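You operate a simulated robot arm through the tools that you are given. There is no shell and no other tool.

You run a simulated robot arm. Do the job below in one go: nothing can be reset, and whatever is moved stays where it is left.

TASK
Clamp the brass block in the vice and scour the stain off its top.
Fine: open the vice again, block in the grey tray, scouring block back where it stood; leave the other block as it is. Set down upright: what you pick out, scouring block. What is to be rubbed or washed off counts as gone when no trace of it is left.

The check looks at the end state, three seconds after you hand in, the way a careful person would. Anything else that was tipped, shoved, dropped, spilled or broken makes it a failure.

THE ROBOT
A 6-joint arm with a two-finger parallel gripper, fixed in place. Base frame: the origin is on the floor under the middle of its stand, x ahead of it, y to its left, z up; the work surface is at about z = 900. Units: mm, rad, N and s.
With the tool pointing down near the work surface it reaches from about 240 to 640 mm from the base axis. Its first joint turns from -1.152 to 1.152 rad. Payload 2.7 kg.
Tool frame: the origin (TCP) lies between the finger pads and is the grasp point; the fingertips stand 23 mm ahead of it; z points along the fingers, y is the line along which they close. The gripper opens to 94 mm. The fingers are 38 mm wide and 10 mm thick; the gripper's body (54 by 96 mm) begins 39 mm behind the TCP.
Orientation is told as [roll, pitch, yaw] about the base's x, y, z axes, in that order, counted from this pose: with the fingers straight down and closing along the base's y, the tool's x points along the base's -x, its y along +y and its z along -z.

THE INTERFACE
- The arm moves only by the tool send_rows. Its argument "commands" is a list of rows, each a list of 3 entries, a list of its own where there are three numbers: the shift along the base's x, y, z in mm, then the turn, a rotation vector about the base's x, y, z in rad, then the opening, from 0 (shut) to 1 (fully open). In form: [[[dx, dy, dz], [ax, ay, az], jaw], ...]. A call has 1 to 20 rows; each row shifts and turns the commanded pose from where the row before left it. Rows are played at 5 a second. More than 50 mm and 0.15 rad between two rows, or a gripper value outside its range, and nothing of the call is played. A pose out of reach is approached as far as the arm can. The call stops where the force on the tool passes 50 N (or 10 N more than at its start, if that is more) or the arm is blocked; 0.2 s more then pass. The fingers move at their own pace (about 45 mm/s each) and stop on an object; they squeeze with about 25 N. The grip force told is the motor's: it shows also when the fingers shut on nothing. Time passes only in rows, and 0.2 s behind the last, so rows that do not move let the fingers close. It gives the time, the measured TCP pose, the force on the tool (base axes), the opening and the grip force at its end, in the units of the frame above (readings bear some noise), with the torque about the TCP (base axes, N m) and any sound that the robot's microphone picked up.
- Cameras (640 x 400 px; columns grow to the right, rows downward): "scene" is fixed at [77, -438.5, 1399.2]; the picture's right is [0.74, -0.67, 0.00], its down [-0.41, -0.45, -0.79] and it looks along [0.53, 0.58, -0.61] (base axes); focal length 246 px, centre (320, 200). "wrist" rides on the gripper at [87, 16, -75] in the tool frame; the picture's right is [-0.18, 0.98, 0.00], its down [-0.58, -0.11, -0.81] and it looks along [-0.79, -0.15, 0.59] (tool axes); focal length 243 px, centre (320, 200). There is no depth. A picture from a camera that has moved, and an enlarged one, comes with that camera's place and axes in the base frame and with its lens.
- capture(camera): a new picture of that camera. The clock stands still meanwhile.
- enlarge(camera, box): a new picture of the part [left, top, right, bottom] of that camera's present view, enlarged. The clock stands still meanwhile.
- finish_job(): hands the job in; it is judged then, once.

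Places have to be worked out from the pictures, the camera data and where the tool is seen. Open the gripper and draw the arm clear of the work before you hand the job in, unless the task says otherwise.

The tools are called after "Emit:" as a command line: name --argument value ..., lists and objects as JSON in quotes. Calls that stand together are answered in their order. send_rows: Moves the arm, as the interface text tells. Its arguments: {"type":"object","properties":{"commands":{"type":"array","items":{"type":"array"}}},"required":["commands"]} The other tools are called the same way: capture (camera) takes a picture; enlarge (camera, box) takes an enlarged picture of a part of a camera's view; finish_job () hands the job in.

At the start:

```text
time_s: 0.0
ee_pos: [415.8, 79.9, 1241.4]
orientation: [0.001, -0.001, 0.002]
wrist_force: [0.1, 0.5, 0.3]
wrist_torque: [0.01, -0.01, 0.0]
width: 94.0
gripper_force: 0.1
```

scene: 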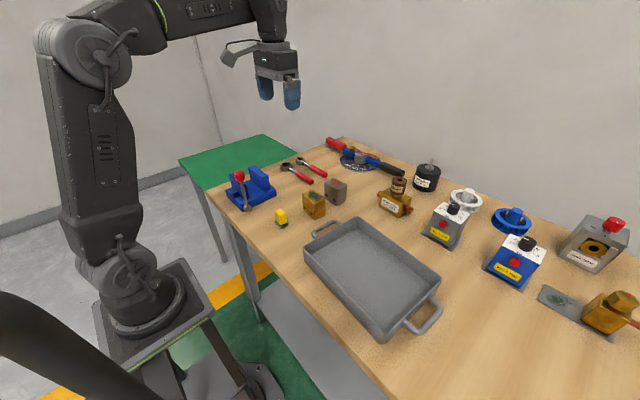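
wrist: 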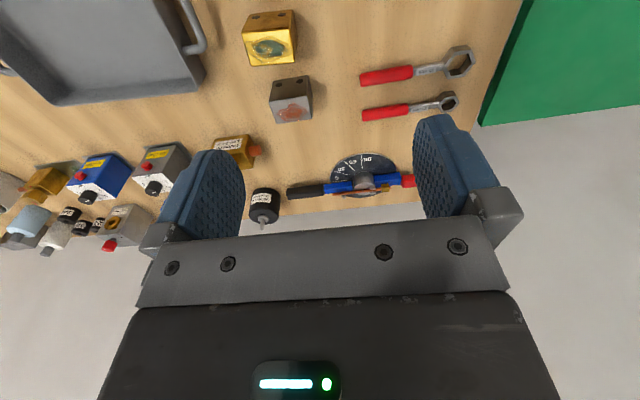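

The first pictures show a blue vice with a red lever, a yellow/green scouring block, a brass block with a green stain, a steel block and the grey tray. I'll enlarge those areas first to place them.

Emit:
enlarge --camera "scene" --box '[210, 150, 370, 250]'

Emit:
enlarge --camera "scene" --box '[280, 170, 460, 350]'

Emit:
enlarge --camera "wrist" --box '[200, 0, 360, 140]'

```text
4.00 times, centred on (290, 200) of scene
camera zoom: at [77.0, -438.5, 1399.2], right [0.74, -0.67, 0.0], down [-0.41, -0.45, -0.79], along [0.53, 0.58, -0.61], focal length 982 px, centre (440, 200)
```

zoom: 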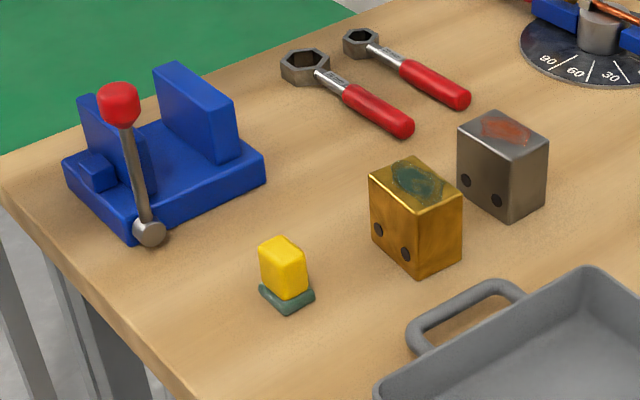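

```text
2.22 times, centred on (370, 260) of scene
camera zoom: at [77.0, -438.5, 1399.2], right [0.74, -0.67, 0.0], down [-0.41, -0.45, -0.79], along [0.53, 0.58, -0.61], focal length 546 px, centre (209, 67)
```

zoom: 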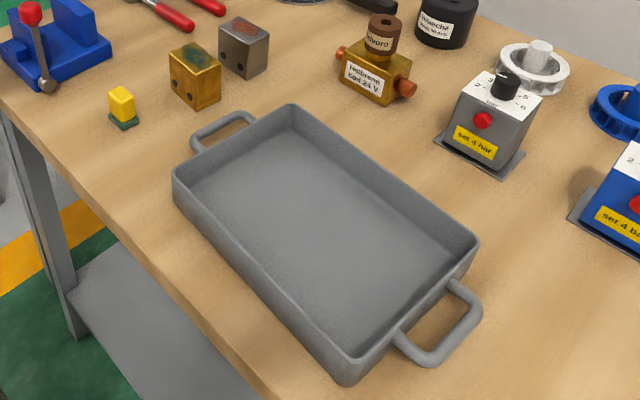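

```text
2.86 times, centred on (280, 70) of wrist
camera zoom: at [329.5, 95.8, 1316.2], right [0.18, 0.98, 0.0], down [0.58, -0.11, 0.81], along [0.79, -0.15, -0.59], focal length 693 px, centre (434, 571)
```

zoom: 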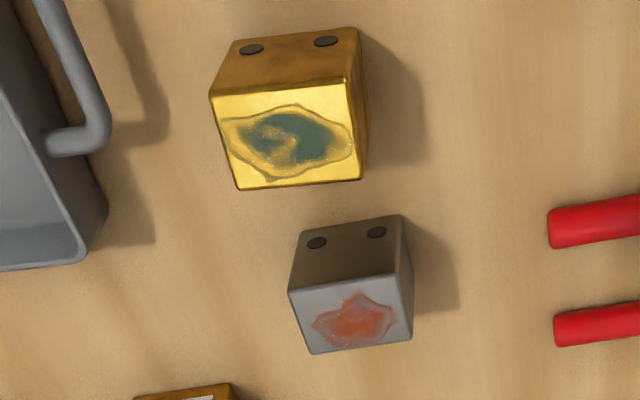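

The brass block seems to be about 41 × 63 × 60 mm, centred near (457, 5). The vice is near (350, 205), with its jaw gap along x. I'll turn the gripper by +90° up high so the wrist camera sees the vice from the -y side.

Emit:
send_rows --commands '[[[-5.5, -4, -3], [0, 0, 0.1309], 1], [[-5.5, -4, -3], [0, 0, 0.1309], 1], [[-5.5, -4, -3], [0, 0, 0.1309], 1], [[-5.5, -4, -3], [0, 0, 0.1309], 1], [[-5.5, -4, -3], [0, 0, 0.1309], 1], [[-5.5, -4, -3], [0, 0, 0.1309], 1], [[-5.5, -4, -3], [0, 0, 0.1309], 1], [[-5.5, -4, -3], [0, 0, 0.1309], 1], [[-5.5, -4, -3], [0, 0, 0.1309], 1], [[-5.5, -4, -3], [0, 0, 0.1309], 1], [[-5.5, -4, -3], [0, 0, 0.1309], 1], [[-5.5, -4, -3], [0, 0, 0.1309], 1], [[0, 0, 0], [0, 0, 0], 1]]'

Emit:
capture --camera "wrist"

Emit:
capture --camera "scene"

```text
time_s: 2.8
ee_pos: [350.9, 32.3, 1206.0]
orientation: [0.002, -0.001, 1.574]
wrist_force: [0.4, -0.2, -0.3]
wrist_torque: [-0.02, 0.0, -0.03]
width: 93.8
gripper_force: 0.1
```

```text
taken
camera wrist: at [335.4, -55.2, 1280.7], right [-0.98, 0.18, 0.0], down [0.11, 0.58, 0.81], along [0.14, 0.79, -0.59], focal length 243 px, centre (320, 200)
```

wrist: 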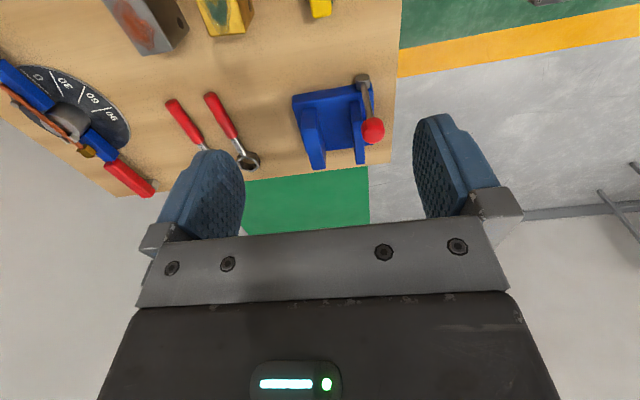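

```text
taken
```

scene: 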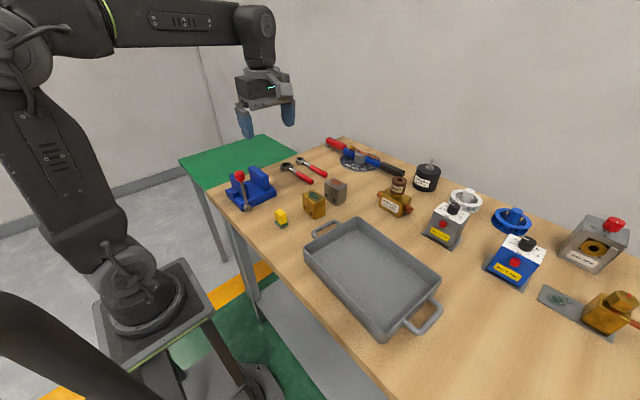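

The vice, lever and scouring block are all in the wrist view now. I'll enlarge them to work out the jaw gap and how the lever moves.

Emit:
enlarge --camera "wrist" --box '[270, 50, 410, 180]'

Emit:
enlarge --camera "scene" --box '[220, 160, 290, 220]'

Emit:
enlarge --camera "wrist" --box '[180, 0, 360, 60]'

```text
3.08 times, centred on (340, 115) of wrist
camera zoom: at [335.4, -55.2, 1280.7], right [-0.98, 0.18, 0.0], down [0.11, 0.58, 0.81], along [0.14, 0.79, -0.59], focal length 746 px, centre (258, 462)
```

zoom: 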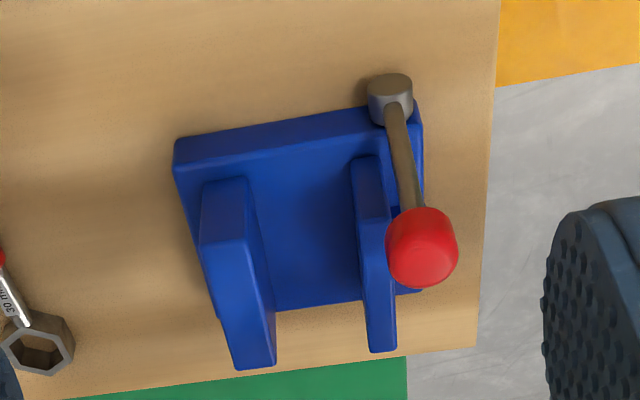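

```text
6.67 times, centred on (255, 190) of scene
camera zoom: at [77.0, -438.5, 1399.2], right [0.74, -0.67, 0.0], down [-0.41, -0.45, -0.79], along [0.53, 0.58, -0.61], focal length 1637 px, centre (753, 267)
```

zoom: 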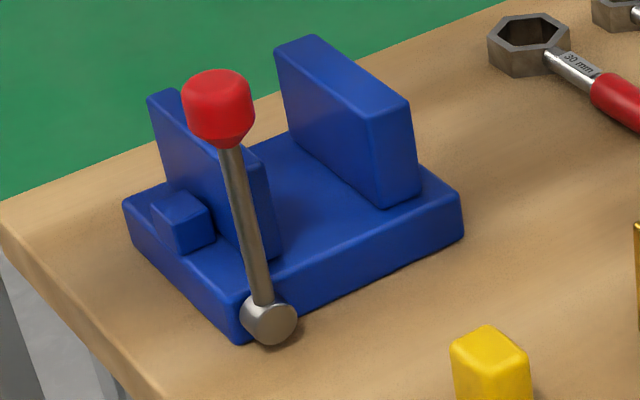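

```text
3.56 times, centred on (270, 30) of wrist
camera zoom: at [335.4, -55.2, 1280.7], right [-0.98, 0.18, 0.0], down [0.11, 0.58, 0.81], along [0.14, 0.79, -0.59], focal length 863 px, centre (498, 804)
```

zoom: 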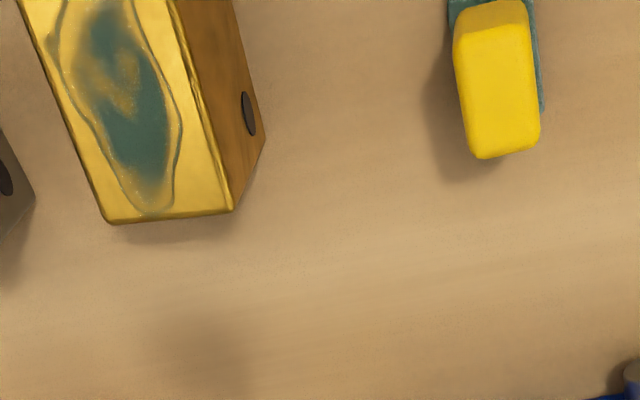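

The lever turns on a hub whose axis runs along y, at the vice's -y side, and the thin jaw on the -x side is the moving one. I'll enlarge further for exact corners.

Emit:
enlarge --camera "wrist" --box '[285, 65, 385, 127]'

Emit:
enlarge --camera "wrist" --box '[285, 115, 385, 177]'

Emit:
enlarge --camera "scene" --box '[225, 162, 285, 200]'

Emit:
enlarge --camera "scene" --box '[225, 185, 295, 230]'

```text
6.40 times, centred on (335, 96) of wrist
camera zoom: at [335.4, -55.2, 1280.7], right [-0.98, 0.18, 0.0], down [0.11, 0.58, 0.81], along [0.14, 0.79, -0.59], focal length 1553 px, centre (224, 866)
```

zoom: 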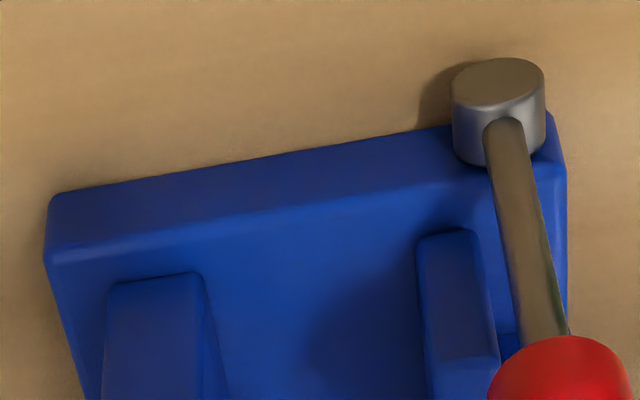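

```text
6.40 times, centred on (335, 146) of wrist
camera zoom: at [335.4, -55.2, 1280.7], right [-0.98, 0.18, 0.0], down [0.11, 0.58, 0.81], along [0.14, 0.79, -0.59], focal length 1553 px, centre (224, 546)
```

zoom: 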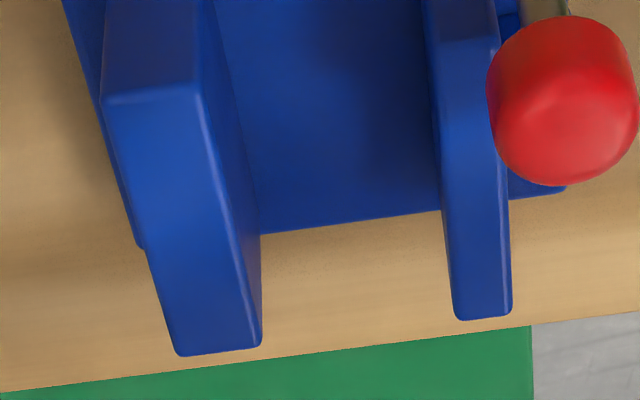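

```text
10.53 times, centred on (255, 181) of scene
camera zoom: at [77.0, -438.5, 1399.2], right [0.74, -0.67, 0.0], down [-0.41, -0.45, -0.79], along [0.53, 0.58, -0.61], focal length 2585 px, centre (1004, 400)
```

zoom: 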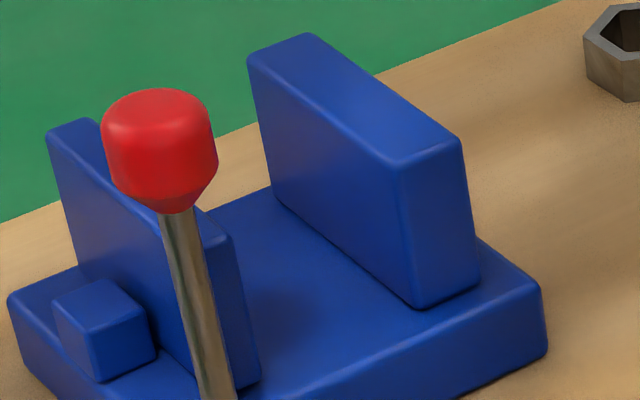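

```text
8.89 times, centred on (260, 208) of scene
camera zoom: at [77.0, -438.5, 1399.2], right [0.74, -0.67, 0.0], down [-0.41, -0.45, -0.79], along [0.53, 0.58, -0.61], focal length 2183 px, centre (853, 133)
```

zoom: 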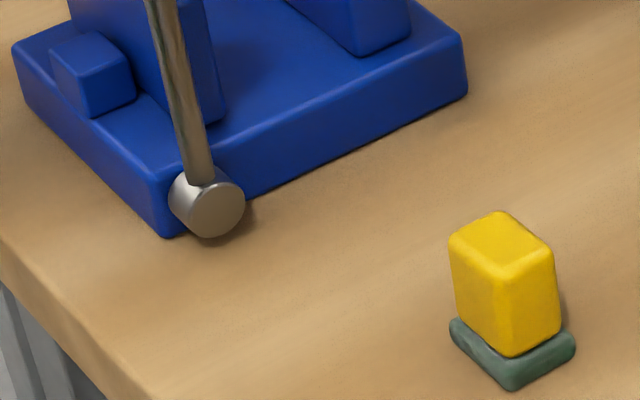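

My working estimates from both views:
- **Vice:** fixed jaw face at x≈383.5, moving jaw face at x≈328 (gap about 56 mm), jaws over y 172–260, bed z≈922, jaw tops z≈978.
- **Lever:** hub at (304, 150, 914), knob at (304, 150, 1028), so it stands vertical.

Next I go above the brass block with the yaw turned back to about -0.12.

Emit:
send_rows --commands '[[[8.8, -2.3, -10], [0, 0, -0.1412], 1], [[8.8, -2.3, -10], [0, 0, -0.1412], 1], [[8.8, -2.3, -10], [0, 0, -0.1412], 1], [[8.8, -2.3, -10], [0, 0, -0.1412], 1], [[8.8, -2.3, -10], [0, 0, -0.1412], 1], [[8.8, -2.3, -10], [0, 0, -0.1412], 1], [[8.8, -2.3, -10], [0, 0, -0.1412], 1], [[8.8, -2.3, -10], [0, 0, -0.1412], 1], [[8.8, -2.3, -10], [0, 0, -0.1412], 1], [[8.8, -2.3, -10], [0, 0, -0.1412], 1], [[8.8, -2.3, -10], [0, 0, -0.1412], 1], [[8.8, -2.3, -10], [0, 0, -0.1412], 1], [[0, 0, 0], [0, 0, 0], 1]]'

Emit:
capture --camera "wrist"

Emit:
enlarge --camera "wrist" --box '[220, 0, 420, 125]'

Emit:
enlarge --camera "scene" --box '[260, 130, 380, 230]'

```text
time_s: 5.6
ee_pos: [455.7, 5.5, 1085.0]
orientation: [0.002, -0.003, -0.123]
wrist_force: [-0.6, 0.7, 0.2]
wrist_torque: [0.01, 0.01, 0.02]
width: 94.2
gripper_force: 0.0
```

```text
taken
camera wrist: at [372.0, 31.0, 1160.5], right [0.3, 0.95, 0.0], down [0.56, -0.18, 0.81], along [0.77, -0.24, -0.59], focal length 243 px, centre (320, 200)
```

wrist: 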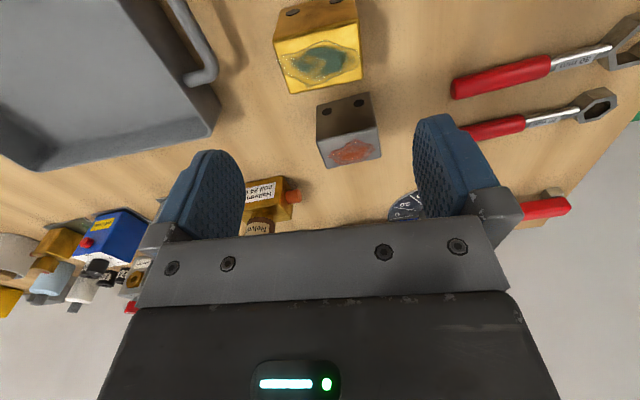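

```text
3.20 times, centred on (320, 62) of wrist
camera zoom: at [372.0, 31.0, 1160.5], right [0.3, 0.95, 0.0], down [0.56, -0.18, 0.81], along [0.77, -0.24, -0.59], focal length 776 px, centre (320, 640)
```

zoom: 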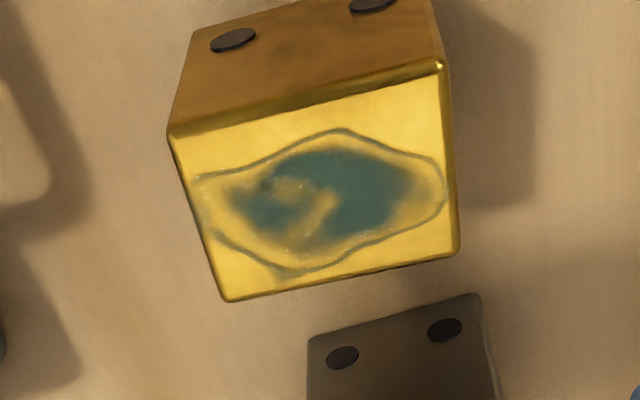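

```text
4.00 times, centred on (320, 180) of scene
camera zoom: at [77.0, -438.5, 1399.2], right [0.74, -0.67, 0.0], down [-0.41, -0.45, -0.79], along [0.53, 0.58, -0.61], focal length 982 px, centre (320, 280)
```

zoom: 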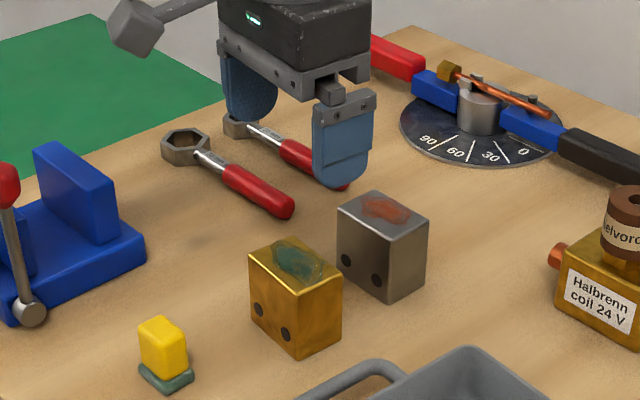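

From this close view the brass block's top is centred at (457.7, 4.4) with yaw about -0.09. I'll make those small corrections and descend with the jaws open, stopping with the TCP about 20 mm below its top.

Emit:
send_rows --commands '[[[2.0, -1.1, -15], [0, 0, 0.033], 1], [[0, 0, -25], [0, 0, 0], 1], [[0, 0, -25], [0, 0, 0], 1], [[0, 0, -25], [0, 0, 0], 1], [[0, 0, -20], [0, 0, 0], 1], [[0, 0, -15], [0, 0, 0], 1], [[0, 0, -12], [0, 0, 0], 1], [[0, 0, -8], [0, 0, 0], 1], [[0, 0, 0], [0, 0, 0], 1]]'

Emit:
capture --camera "wrist"

Emit:
enlarge --camera "scene" --box '[260, 130, 380, 230]'

```text
time_s: 7.6
ee_pos: [457.2, 3.6, 939.7]
orientation: [0.002, -0.002, -0.089]
wrist_force: [0.1, -0.3, -0.8]
wrist_torque: [-0.01, -0.05, 0.01]
width: 94.0
gripper_force: 0.1
```

```text
taken
camera wrist: at [372.6, 27.0, 1015.3], right [0.27, 0.96, 0.0], down [0.57, -0.16, 0.81], along [0.78, -0.22, -0.59], focal length 243 px, centre (320, 200)
```

wrist: 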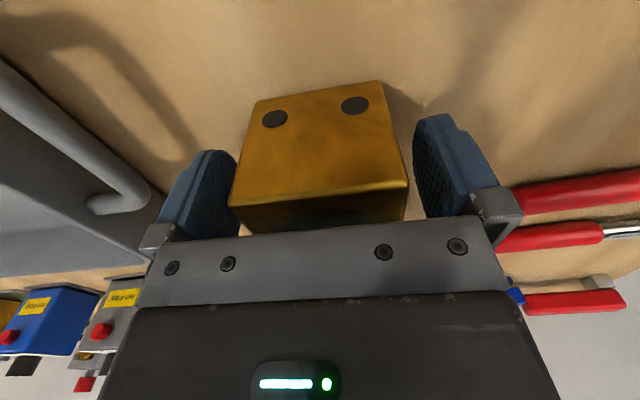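

```text
4.00 times, centred on (320, 180) of scene
camera zoom: at [77.0, -438.5, 1399.2], right [0.74, -0.67, 0.0], down [-0.41, -0.45, -0.79], along [0.53, 0.58, -0.61], focal length 982 px, centre (320, 280)
```

zoom: 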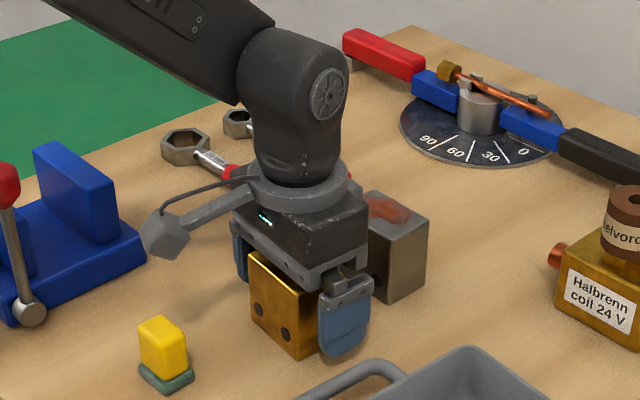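

The fingers sit evenly on both ±y sides of the block. I close on it and then lift slightly to check the grip.

Emit:
send_rows --commands '[[[0, 0, 0], [0, 0, 0], 0], [[0, 0, 0], [0, 0, 0], 0], [[0, 0, 0], [0, 0, 0], 0], [[0, 0, 0], [0, 0, 0], 0], [[0, 0, 0], [0, 0, 0], 0]]'

Emit:
send_rows --commands '[[[0, 0, 5], [0, 0, 0], 0], [[0, 0, 10], [0, 0, 0], 0], [[0, 0, 15], [0, 0, 0], 0], [[0, 0, 0], [0, 0, 0], 0]]'

Emit:
enlarge --camera "scene" --box '[260, 130, 380, 230]'

Emit:
capture --camera "wrist"

```text
time_s: 8.8
ee_pos: [457.8, 2.6, 940.2]
orientation: [0.002, -0.003, -0.09]
wrist_force: [0.7, 0.2, 0.2]
wrist_torque: [-0.04, 0.03, 0.01]
width: 63.9
gripper_force: 24.9
```

```text
time_s: 9.8
ee_pos: [459.2, 3.8, 971.1]
orientation: [0.003, -0.002, -0.091]
wrist_force: [0.0, 0.0, -1.7]
wrist_torque: [0.0, 0.01, -0.03]
width: 63.9
gripper_force: 24.8
```

```text
4.00 times, centred on (320, 180) of scene
camera zoom: at [77.0, -438.5, 1399.2], right [0.74, -0.67, 0.0], down [-0.41, -0.45, -0.79], along [0.53, 0.58, -0.61], focal length 982 px, centre (320, 280)
```

zoom: 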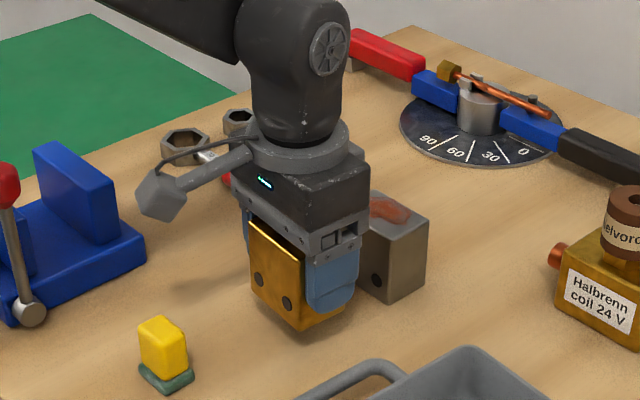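

```text
taken
camera wrist: at [373.1, 27.0, 1045.7], right [0.27, 0.96, 0.0], down [0.57, -0.16, 0.81], along [0.78, -0.22, -0.59], focal length 243 px, centre (320, 200)
```

wrist: 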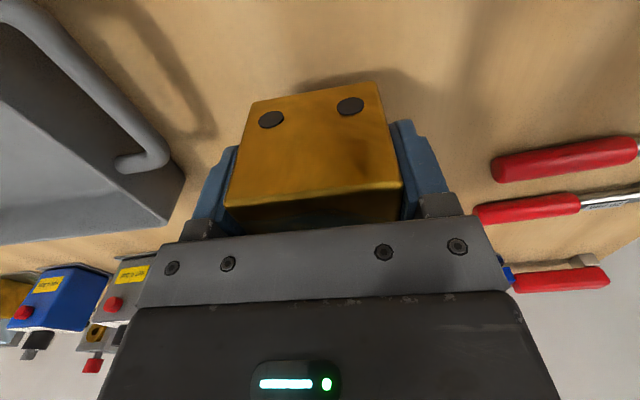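

The grip is firm (width 63.9, 25 N) and the block hangs level. I raise it well above the knob and carry it over the vice, squaring the yaw to the jaws.

Emit:
send_rows --commands '[[[0, 0, 30], [0, 0, 0], 0], [[0, 0, 40], [0, 0, 0], 0], [[0, 0, 40], [0, 0, 0], 0], [[0, 0, 40], [0, 0, 0], 0], [[-12, 26.6, 0], [0, 0, 0.0117], 0], [[-12, 26.6, 0], [0, 0, 0.0117], 0], [[-12, 26.6, 0], [0, 0, 0.0117], 0], [[-12, 26.6, 0], [0, 0, 0.0117], 0], [[-12, 26.6, 0], [0, 0, 0.0117], 0], [[-12, 26.6, 0], [0, 0, 0.0117], 0], [[-12, 26.6, 0], [0, 0, 0.0117], 0], [[-12.4, 26.6, 0], [0, 0, 0.0117], 0], [[0, 0, 0], [0, 0, 0], 0], [[0, 0, 0], [0, 0, 0], 0]]'

Emit:
capture --camera "wrist"

Emit:
enlarge --camera "scene" --box '[200, 110, 320, 220]'

```text
time_s: 12.8
ee_pos: [361.7, 217.9, 1120.2]
orientation: [0.002, -0.001, 0.007]
wrist_force: [-0.3, -0.6, -2.5]
wrist_torque: [-0.01, 0.02, -0.01]
width: 63.8
gripper_force: 25.0
```

```text
taken
camera wrist: at [275.1, 232.5, 1194.8], right [0.18, 0.98, 0.0], down [0.58, -0.11, 0.81], along [0.79, -0.14, -0.59], focal length 243 px, centre (320, 200)
```

wrist: 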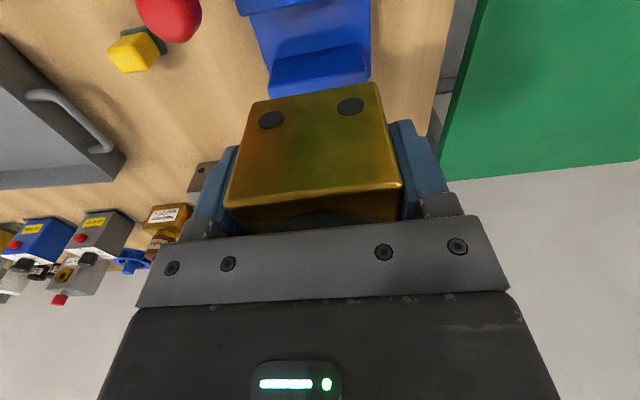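

```text
3.64 times, centred on (260, 165) of scene
camera zoom: at [77.0, -438.4, 1399.2], right [0.74, -0.67, 0.0], down [-0.41, -0.45, -0.79], along [0.53, 0.58, -0.61], focal length 893 px, centre (538, 327)
```

zoom: 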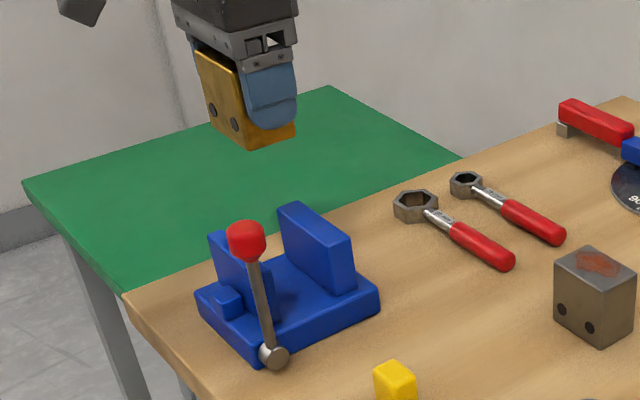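

I check the alignment by enlarging the view of the vice below the block.

Emit:
enlarge --camera "wrist" --box '[210, 0, 400, 120]'

```text
3.33 times, centred on (305, 60) of wrist
camera zoom: at [275.1, 232.5, 1194.8], right [0.18, 0.98, 0.0], down [0.58, -0.11, 0.81], along [0.79, -0.14, -0.59], focal length 809 px, centre (370, 667)
```

zoom: 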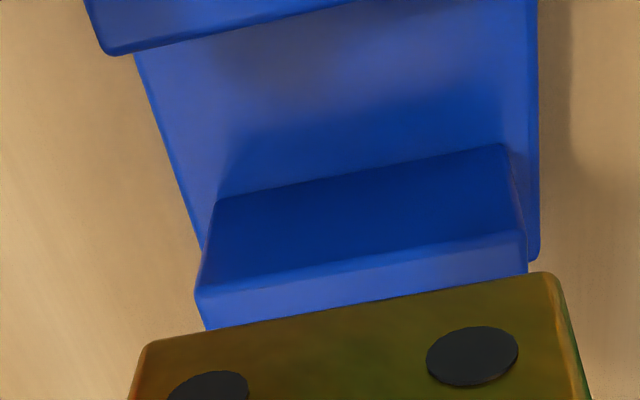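

The fixed jaw face reads x≈384.5 here and the vice centre about y≈211. I shift slightly to keep clearance on both jaws and lower the block between them to just above the bed.

Emit:
send_rows --commands '[[[-1.5, -4, -20], [0, 0, 0], 0], [[0, 0, -30], [0, 0, 0], 0], [[0, 0, -30], [0, 0, 0], 0], [[0, 0, -20], [0, 0, 0], 0], [[0, 0, 0], [0, 0, 0], 0]]'

Emit:
enlarge --camera "scene" --box '[200, 130, 320, 230]'

Emit:
capture --camera "wrist"

```text
time_s: 14.0
ee_pos: [361.0, 211.7, 1017.4]
orientation: [0.001, -0.002, 0.005]
wrist_force: [0.5, 0.1, -2.5]
wrist_torque: [0.02, -0.01, 0.01]
width: 64.0
gripper_force: 25.7
```

```text
4.00 times, centred on (260, 180) of scene
camera zoom: at [77.0, -438.4, 1399.2], right [0.74, -0.67, 0.0], down [-0.41, -0.45, -0.79], along [0.53, 0.58, -0.61], focal length 982 px, centre (560, 280)
```

zoom: 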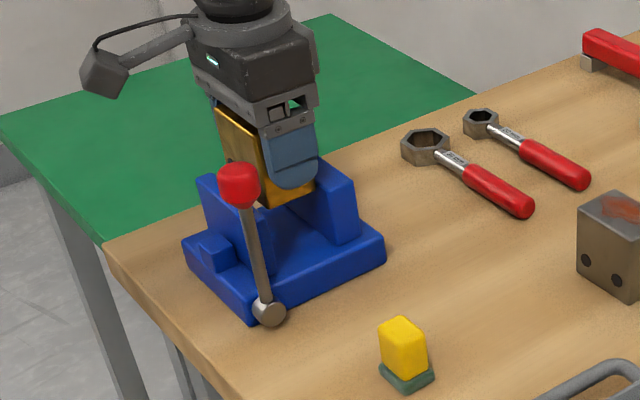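

```text
taken
camera wrist: at [273.1, 227.0, 1093.6], right [0.18, 0.98, 0.0], down [0.58, -0.11, 0.81], along [0.79, -0.14, -0.59], focal length 243 px, centre (320, 200)
```

wrist: 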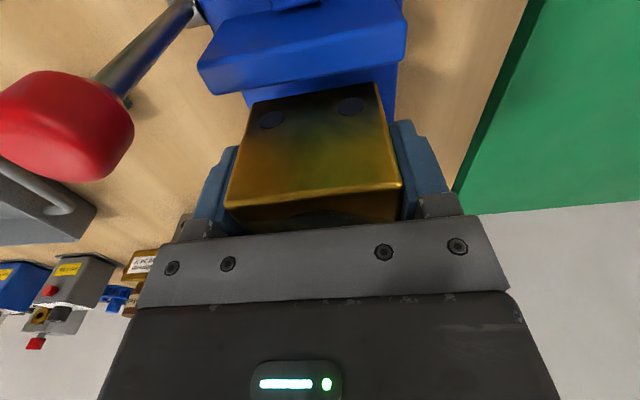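

Emit:
enlarge --camera "scene" --box '[240, 155, 300, 195]'

Emit:
enlarge --camera "wrist" --box '[180, 0, 440, 140]'

```text
10.00 times, centred on (270, 175) of scene
camera zoom: at [77.0, -438.4, 1399.2], right [0.74, -0.67, 0.0], down [-0.41, -0.45, -0.79], along [0.53, 0.58, -0.61], focal length 2456 px, centre (820, 450)
```

zoom: 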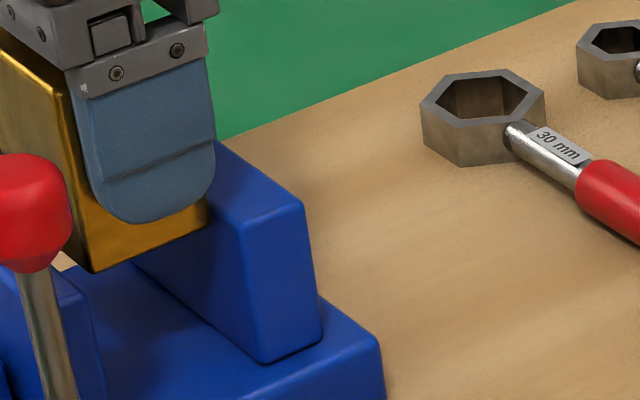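

```text
2.46 times, centred on (310, 70) of wrist
camera zoom: at [273.1, 227.0, 1093.6], right [0.18, 0.98, 0.0], down [0.58, -0.11, 0.81], along [0.79, -0.14, -0.59], focal length 597 px, centre (345, 520)
```

zoom: 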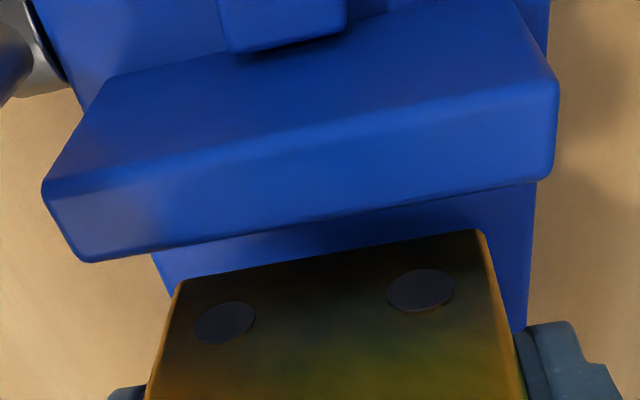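

Block is at x 338.5–380, clear of both jaws (330.7 and 384.5). I lower it to just above the bed.

Emit:
send_rows --commands '[[[0, 0, -20], [0, 0, 0], 0], [[0, 0, -20], [0, 0, 0], 0], [[0, 0, -10], [0, 0, 0], 0], [[0, 0, -4], [0, 0, 0], 0], [[0, 0, 0], [0, 0, 0], 0]]'

Emit:
enlarge --camera "scene" --box '[230, 155, 290, 215]'

```text
time_s: 15.2
ee_pos: [360.4, 212.9, 966.3]
orientation: [0.004, -0.003, 0.006]
wrist_force: [-7.4, -1.9, 23.3]
wrist_torque: [-0.72, -0.15, -0.28]
width: 63.6
gripper_force: 25.6
```

```text
6.67 times, centred on (260, 185) of scene
camera zoom: at [76.5, -438.6, 1399.2], right [0.74, -0.67, 0.0], down [-0.41, -0.45, -0.79], along [0.53, 0.58, -0.61], focal length 1637 px, centre (720, 300)
```

zoom: 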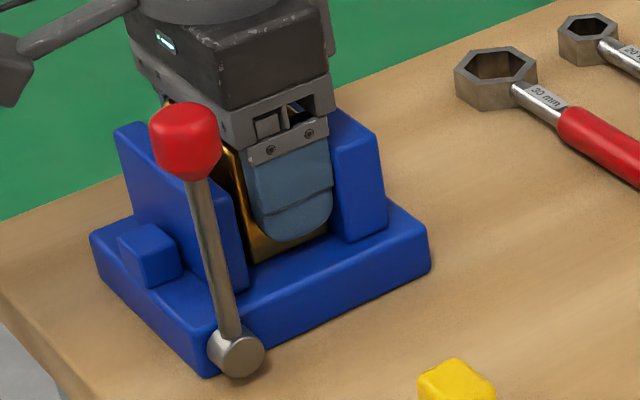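

Contact force of 23 N upward at TCP z≈966 means the block has reached the bed at about z=925. I ease up by a millimetre to shed the press and then check.

Emit:
send_rows --commands '[[[0, 0, 0.8], [0, 0, 0], 0], [[0, 0, 0], [0, 0, 0], 0]]'

Emit:
enlarge --camera "wrist" --box '[150, 0, 470, 200]'

```text
time_s: 15.8
ee_pos: [360.9, 212.7, 967.0]
orientation: [0.003, -0.003, 0.006]
wrist_force: [-1.2, 2.1, 10.2]
wrist_torque: [-0.15, -0.32, -0.07]
width: 63.8
gripper_force: 25.2
```

```text
2.00 times, centred on (310, 100) of wrist
camera zoom: at [273.1, 227.7, 1041.5], right [0.18, 0.98, 0.0], down [0.58, -0.11, 0.81], along [0.79, -0.14, -0.59], focal length 485 px, centre (340, 400)
```

zoom: 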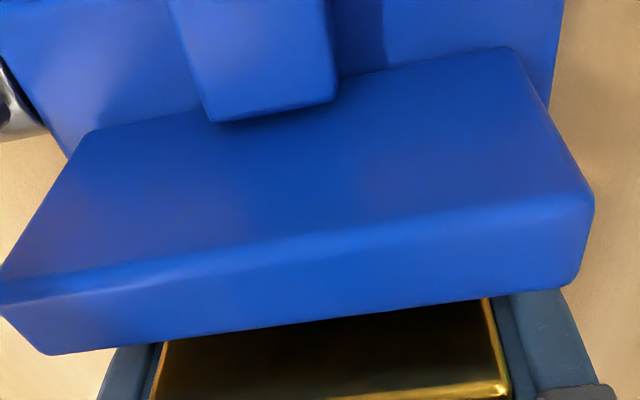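

The press is down to 10 N. I ease off another 0.4 mm, open the fingers, and rise straight up out of the vice.

Emit:
send_rows --commands '[[[0, 0, 0.4], [0, 0, 0], 0], [[0, 0, 0], [0, 0, 0], 0.85], [[0, 0, 0], [0, 0, 0], 0.85], [[0, 0, 0], [0, 0, 0], 0.85], [[0, 0, 10], [0, 0, 0], 0.85], [[0, 0, 20], [0, 0, 0], 0.85], [[0, 0, 40], [0, 0, 0], 0.85], [[0, 0, 50], [0, 0, 0], 0.85], [[0, 0, 50], [0, 0, 0], 0.85], [[0, 0, 0], [0, 0, 0], 0.85]]'

Emit:
enlarge --camera "scene" --box '[220, 155, 290, 215]'

Emit:
capture --camera "wrist"

```text
time_s: 18.0
ee_pos: [358.4, 211.2, 1138.0]
orientation: [0.0, -0.002, 0.005]
wrist_force: [-0.5, 0.0, -0.3]
wrist_torque: [-0.01, 0.04, 0.02]
width: 80.2
gripper_force: 0.1
```

```text
6.67 times, centred on (255, 185) of scene
camera zoom: at [77.0, -438.5, 1399.2], right [0.74, -0.67, 0.0], down [-0.41, -0.45, -0.79], along [0.53, 0.58, -0.61], focal length 1637 px, centre (753, 300)
```

zoom: 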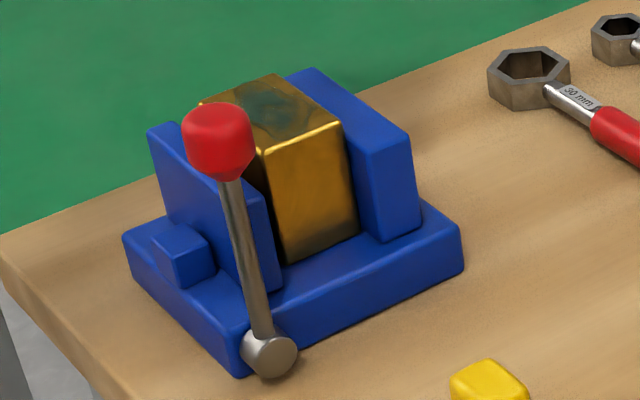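

```text
taken
camera wrist: at [271.8, 227.3, 1214.0], right [0.18, 0.98, 0.0], down [0.58, -0.11, 0.81], along [0.79, -0.14, -0.59], focal length 243 px, centre (320, 200)
```

wrist: 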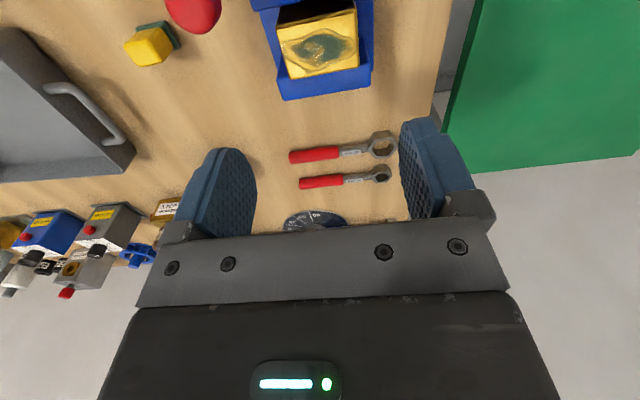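

The block stands free in the vice. Now for the lever: I close the fingers and go behind the knob on its -x side, above its height, to look at it closely.

Emit:
send_rows --commands '[[[-20, -13, 0], [0, 0, 0], 0], [[-20, -13, 0], [0, 0, 0], 0], [[-20, -13, 0], [0, 0, 0], 0], [[-20, -13, 0], [0, 0, 0], 0], [[-20, -13, 0], [0, 0, 0], 0], [[0, 0, -20], [0, 0, 0], 0], [[0, 0, 0], [0, 0, 0], 0]]'

Emit:
capture --camera "wrist"

Emit:
enlarge --camera "scene" --box '[170, 110, 290, 220]'

```text
time_s: 19.6
ee_pos: [258.6, 148.0, 1116.5]
orientation: [0.004, -0.001, 0.004]
wrist_force: [-0.2, 0.6, -0.4]
wrist_torque: [-0.05, 0.0, 0.06]
width: 0.0
gripper_force: 25.1
```

```text
taken
camera wrist: at [172.1, 163.2, 1192.6], right [0.18, 0.98, 0.0], down [0.58, -0.11, 0.81], along [0.79, -0.14, -0.59], focal length 243 px, centre (320, 200)
```

wrist: 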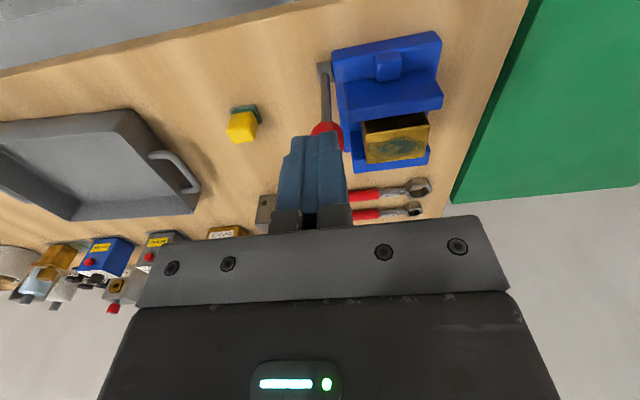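

```text
3.64 times, centred on (230, 165) of scene
camera zoom: at [77.0, -438.5, 1399.2], right [0.74, -0.67, 0.0], down [-0.41, -0.45, -0.79], along [0.53, 0.58, -0.61], focal length 893 px, centre (647, 327)
```

zoom: 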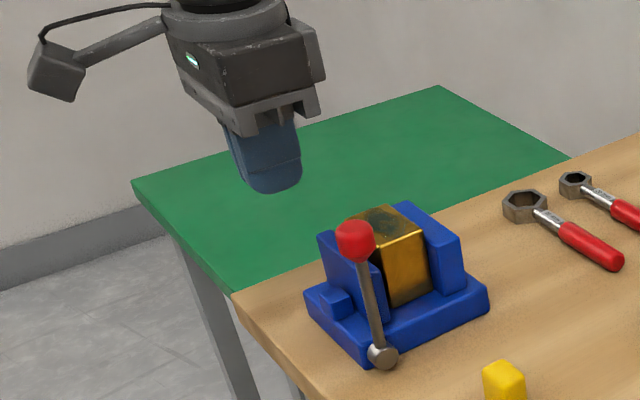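

The knob centres on y≈145 and my TCP is at y≈147, about 11 mm behind its edge. I lower beside the knob and push +x gently in small steps, to learn if the lever gives in that direction.

Emit:
send_rows --commands '[[[0, -1.5, -30], [0, 0, 0], 0], [[0, 0, -30], [0, 0, 0], 0], [[0, 0, -25], [0, 0, 0], 0], [[0, 0, 0], [0, 0, 0], 0], [[4, 0, 0], [0, 0, 0], 0], [[4, 0, 0], [0, 0, 0], 0], [[2, 0, 0], [0, 0, 0], 0], [[2, 0, 0], [0, 0, 0], 0], [[2, 0, 0], [0, 0, 0], 0], [[2, 0, 0], [0, 0, 0], 0], [[0, 0, 0], [0, 0, 0], 0]]'

Emit:
enlarge --camera "scene" --box '[200, 140, 290, 220]'

Emit:
capture --camera "wrist"

```text
time_s: 22.0
ee_pos: [273.8, 146.4, 1031.6]
orientation: [0.001, 0.003, 0.007]
wrist_force: [-33.2, 5.8, 8.6]
wrist_torque: [0.05, -0.06, 0.1]
width: 0.2
gripper_force: 25.0
```

```text
5.00 times, centred on (245, 180) of scene
camera zoom: at [75.9, -438.3, 1399.3], right [0.74, -0.67, 0.0], down [-0.41, -0.45, -0.79], along [0.53, 0.58, -0.61], focal length 1228 px, centre (695, 300)
```

zoom: 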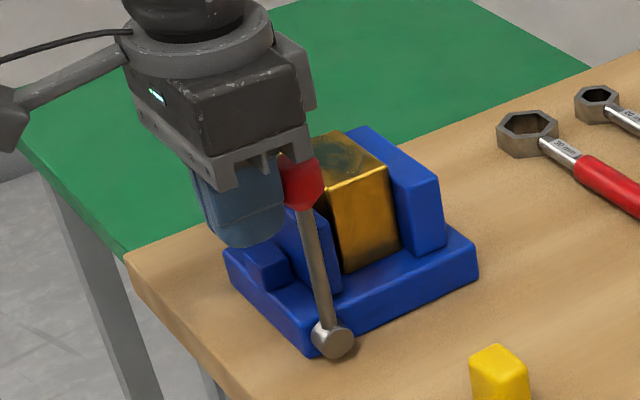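

```text
taken
camera wrist: at [186.6, 161.0, 1107.4], right [0.18, 0.98, 0.0], down [0.58, -0.11, 0.8], along [0.79, -0.14, -0.59], focal length 243 px, centre (320, 200)
```

wrist: 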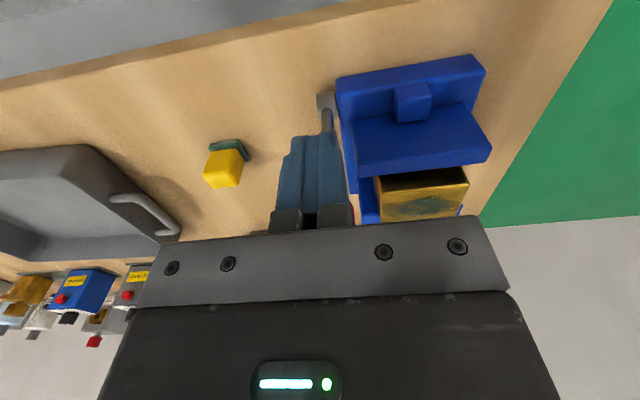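

Force is 33 N against the push, and the lever may have tilted only a few millimetres. I push 1 mm at a time to see whether it yields or is blocked.

Emit:
send_rows --commands '[[[0.6, 0, 0], [0, 0, 0], 0], [[0, 0, 0], [0, 0, 0], 0]]'

Emit:
enlarge --camera "scene" --box '[225, 170, 285, 220]'

```text
time_s: 22.6
ee_pos: [272.9, 146.2, 1031.7]
orientation: [0.002, 0.007, 0.003]
wrist_force: [-39.5, 9.8, 6.5]
wrist_torque: [0.02, 0.0, 0.18]
width: 0.1
gripper_force: 24.8
```

```text
8.00 times, centred on (255, 195) of scene
camera zoom: at [75.7, -438.2, 1399.4], right [0.74, -0.67, 0.0], down [-0.41, -0.45, -0.79], along [0.53, 0.58, -0.61], focal length 1965 px, centre (840, 240)
```

zoom: 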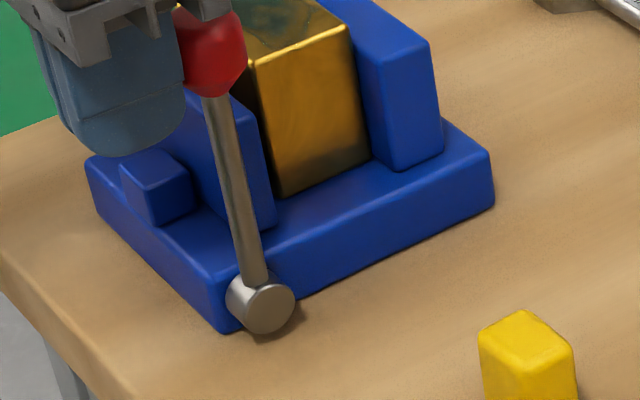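

The lever reads exactly vertical and the force rises with arm stiffness, so it sits on a stop in the +x direction. I back off, rise over the knob and try it from the +x side instead.

Emit:
send_rows --commands '[[[-5, 0, 0], [0, 0, 0], 0], [[-5, 0, 0], [0, 0, 0], 0], [[0, 0, 30], [0, 0, 0], 0], [[0, 0, 40], [0, 0, 0], 0], [[20, 0, 0], [0, 0, 0], 0], [[20, 0, 0], [0, 0, 0], 0], [[20, 0, 0], [0, 0, 0], 0], [[20, 0, 0], [0, 0, 0], 0], [[0, 0, -30], [0, 0, 0], 0], [[0, 0, -38], [0, 0, 0], 0], [[0, 0, 0], [0, 0, 0], 0]]'

Emit:
capture --camera "wrist"

Emit:
enlarge --camera "scene" --box '[200, 130, 300, 220]'

```text
time_s: 25.0
ee_pos: [346.9, 146.2, 1034.6]
orientation: [0.001, -0.002, 0.006]
wrist_force: [-0.3, -0.4, -0.2]
wrist_torque: [-0.01, 0.03, -0.02]
width: 0.1
gripper_force: 25.4
```

```text
taken
camera wrist: at [260.5, 161.7, 1109.6], right [0.18, 0.98, 0.0], down [0.58, -0.11, 0.81], along [0.79, -0.14, -0.59], focal length 243 px, centre (320, 200)
```

wrist: 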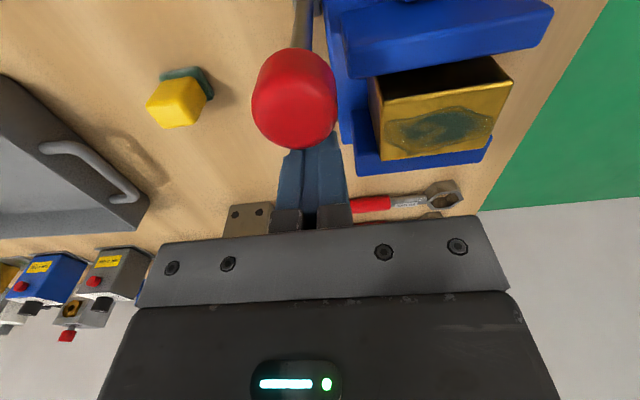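

```text
4.44 times, centred on (250, 175) of scene
camera zoom: at [77.0, -438.5, 1399.2], right [0.74, -0.67, 0.0], down [-0.41, -0.45, -0.79], along [0.53, 0.58, -0.61], focal length 1092 px, centre (631, 311)
```

zoom: 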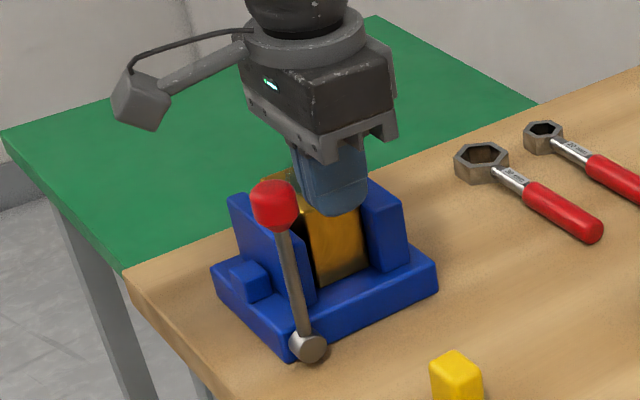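

The knob sits at about (306, 144.5), straight in front of the fingers. I push toward -x in small steps and watch the force.

Emit:
send_rows --commands '[[[-4, 0, 0], [0, 0, 0], 0], [[-2, 0, 0], [0, 0, 0], 0], [[-2, 0, 0], [0, 0, 0], 0], [[-2, 0, 0], [0, 0, 0], 0], [[-2, 0, 0], [0, 0, 0], 0], [[-2, 0, 0], [0, 0, 0], 0], [[-2, 0, 0], [0, 0, 0], 0], [[0, 0, 0], [0, 0, 0], 0]]'

Emit:
enlarge --camera "scene" --box '[215, 150, 295, 220]'

```text
time_s: 26.8
ee_pos: [330.7, 145.1, 1034.7]
orientation: [0.002, -0.003, 0.005]
wrist_force: [-0.3, -0.8, 1.2]
wrist_torque: [0.0, -0.02, 0.0]
width: 0.0
gripper_force: 24.9
```

```text
5.71 times, centred on (255, 185) of scene
camera zoom: at [77.0, -438.5, 1399.2], right [0.74, -0.67, 0.0], down [-0.41, -0.45, -0.79], along [0.53, 0.58, -0.61], focal length 1403 px, centre (691, 286)
```

zoom: 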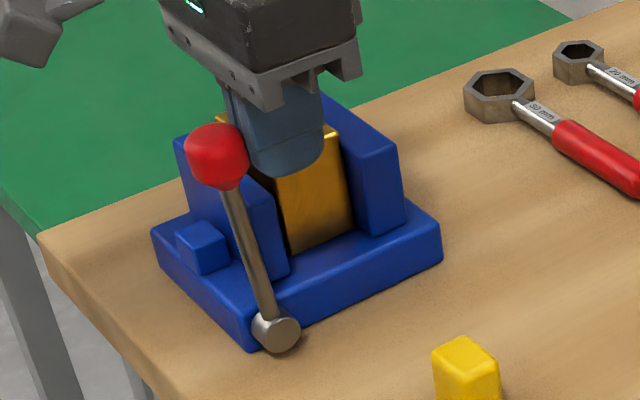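

The lever yields freely toward -x, so that's the closing direction. I keep pushing along the arc while watching force and jaw.

Emit:
send_rows --commands '[[[-5, 0, -0.5], [0, 0, 0], 0], [[-5, 0, -0.5], [0, 0, 0], 0], [[-5, 0, -0.5], [0, 0, 0], 0], [[-5, 0, -0.5], [0, 0, 0], 0], [[-5, 0, -0.5], [0, 0, 0], 0], [[-5, 0, -0.5], [0, 0, 0], 0], [[-5, 0, -0.5], [0, 0, 0], 0], [[-5, 0, -0.5], [0, 0, 0], 0], [[0, 0, 0], [0, 0, 0], 0]]'

Emit:
enlarge --camera "scene" --box '[195, 150, 295, 225]'

Emit:
capture --camera "wrist"

```text
time_s: 28.8
ee_pos: [290.2, 146.7, 1030.5]
orientation: [0.002, -0.003, 0.005]
wrist_force: [-0.6, -0.6, -0.5]
wrist_torque: [0.04, 0.0, 0.0]
width: 0.2
gripper_force: 25.1
```

```text
5.33 times, centred on (245, 188) of scene
camera zoom: at [77.0, -438.5, 1399.2], right [0.74, -0.67, 0.0], down [-0.41, -0.45, -0.79], along [0.53, 0.58, -0.61], focal length 1310 px, centre (720, 267)
```

zoom: 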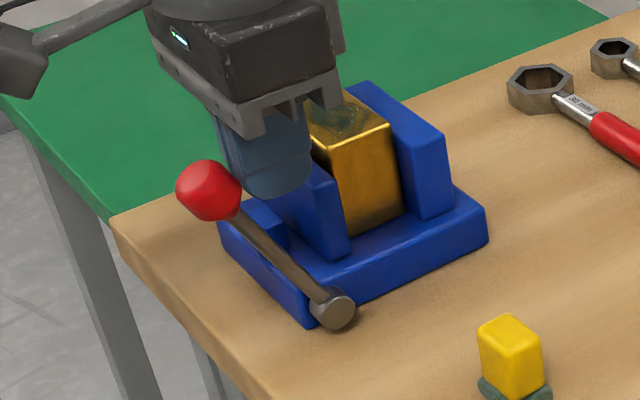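

```text
taken
camera wrist: at [204.0, 161.6, 1105.8], right [0.18, 0.98, 0.0], down [0.58, -0.11, 0.81], along [0.79, -0.14, -0.59], focal length 243 px, centre (320, 200)
```

wrist: 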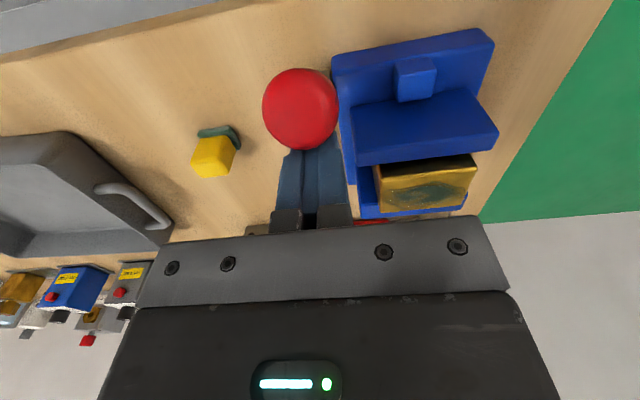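

The moving jaw is following the lever toward the block. I continue along the arc, starting to lower a bit.

Emit:
send_rows --commands '[[[-4, 0, -0.5], [0, 0, 0], 0], [[-4, 0, -0.5], [0, 0, 0], 0], [[-4, 0, -0.7], [0, 0, 0], 0], [[-4, 0, -0.8], [0, 0, 0], 0], [[-4, 0, -1], [0, 0, 0], 0], [[-4, 0, -1.5], [0, 0, 0], 0], [[-4, 0, -2], [0, 0, 0], 0], [[-4, 0, -2.5], [0, 0, 0], 0], [[0, 0, 0], [0, 0, 0], 0]]'

Emit:
enlarge --camera "scene" --box '[195, 150, 295, 225]'

Emit:
capture --camera "wrist"

```text
time_s: 30.8
ee_pos: [258.0, 146.8, 1021.4]
orientation: [0.004, -0.006, 0.006]
wrist_force: [17.4, -3.9, -3.2]
wrist_torque: [0.04, -0.49, 0.09]
width: 0.0
gripper_force: 25.0
```

```text
5.33 times, centred on (245, 188) of scene
camera zoom: at [77.5, -438.6, 1399.1], right [0.74, -0.67, 0.0], down [-0.41, -0.45, -0.79], along [0.53, 0.58, -0.61], focal length 1310 px, centre (720, 267)
```

zoom: 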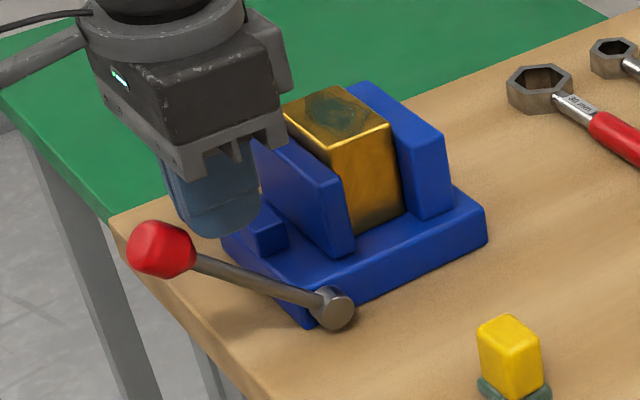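

```text
taken
camera wrist: at [172.6, 160.9, 1096.1], right [0.18, 0.98, 0.0], down [0.58, -0.11, 0.81], along [0.8, -0.14, -0.59], focal length 243 px, centre (320, 200)
```

wrist: 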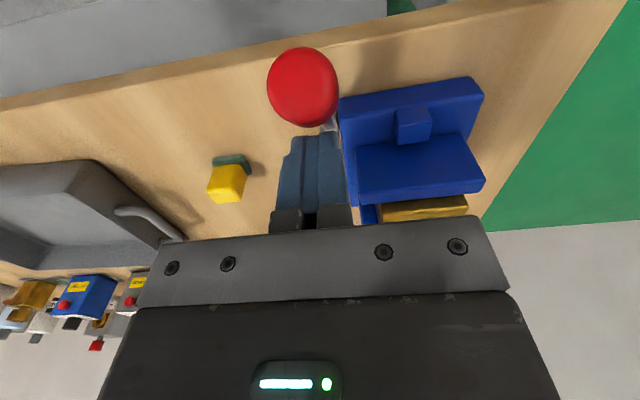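

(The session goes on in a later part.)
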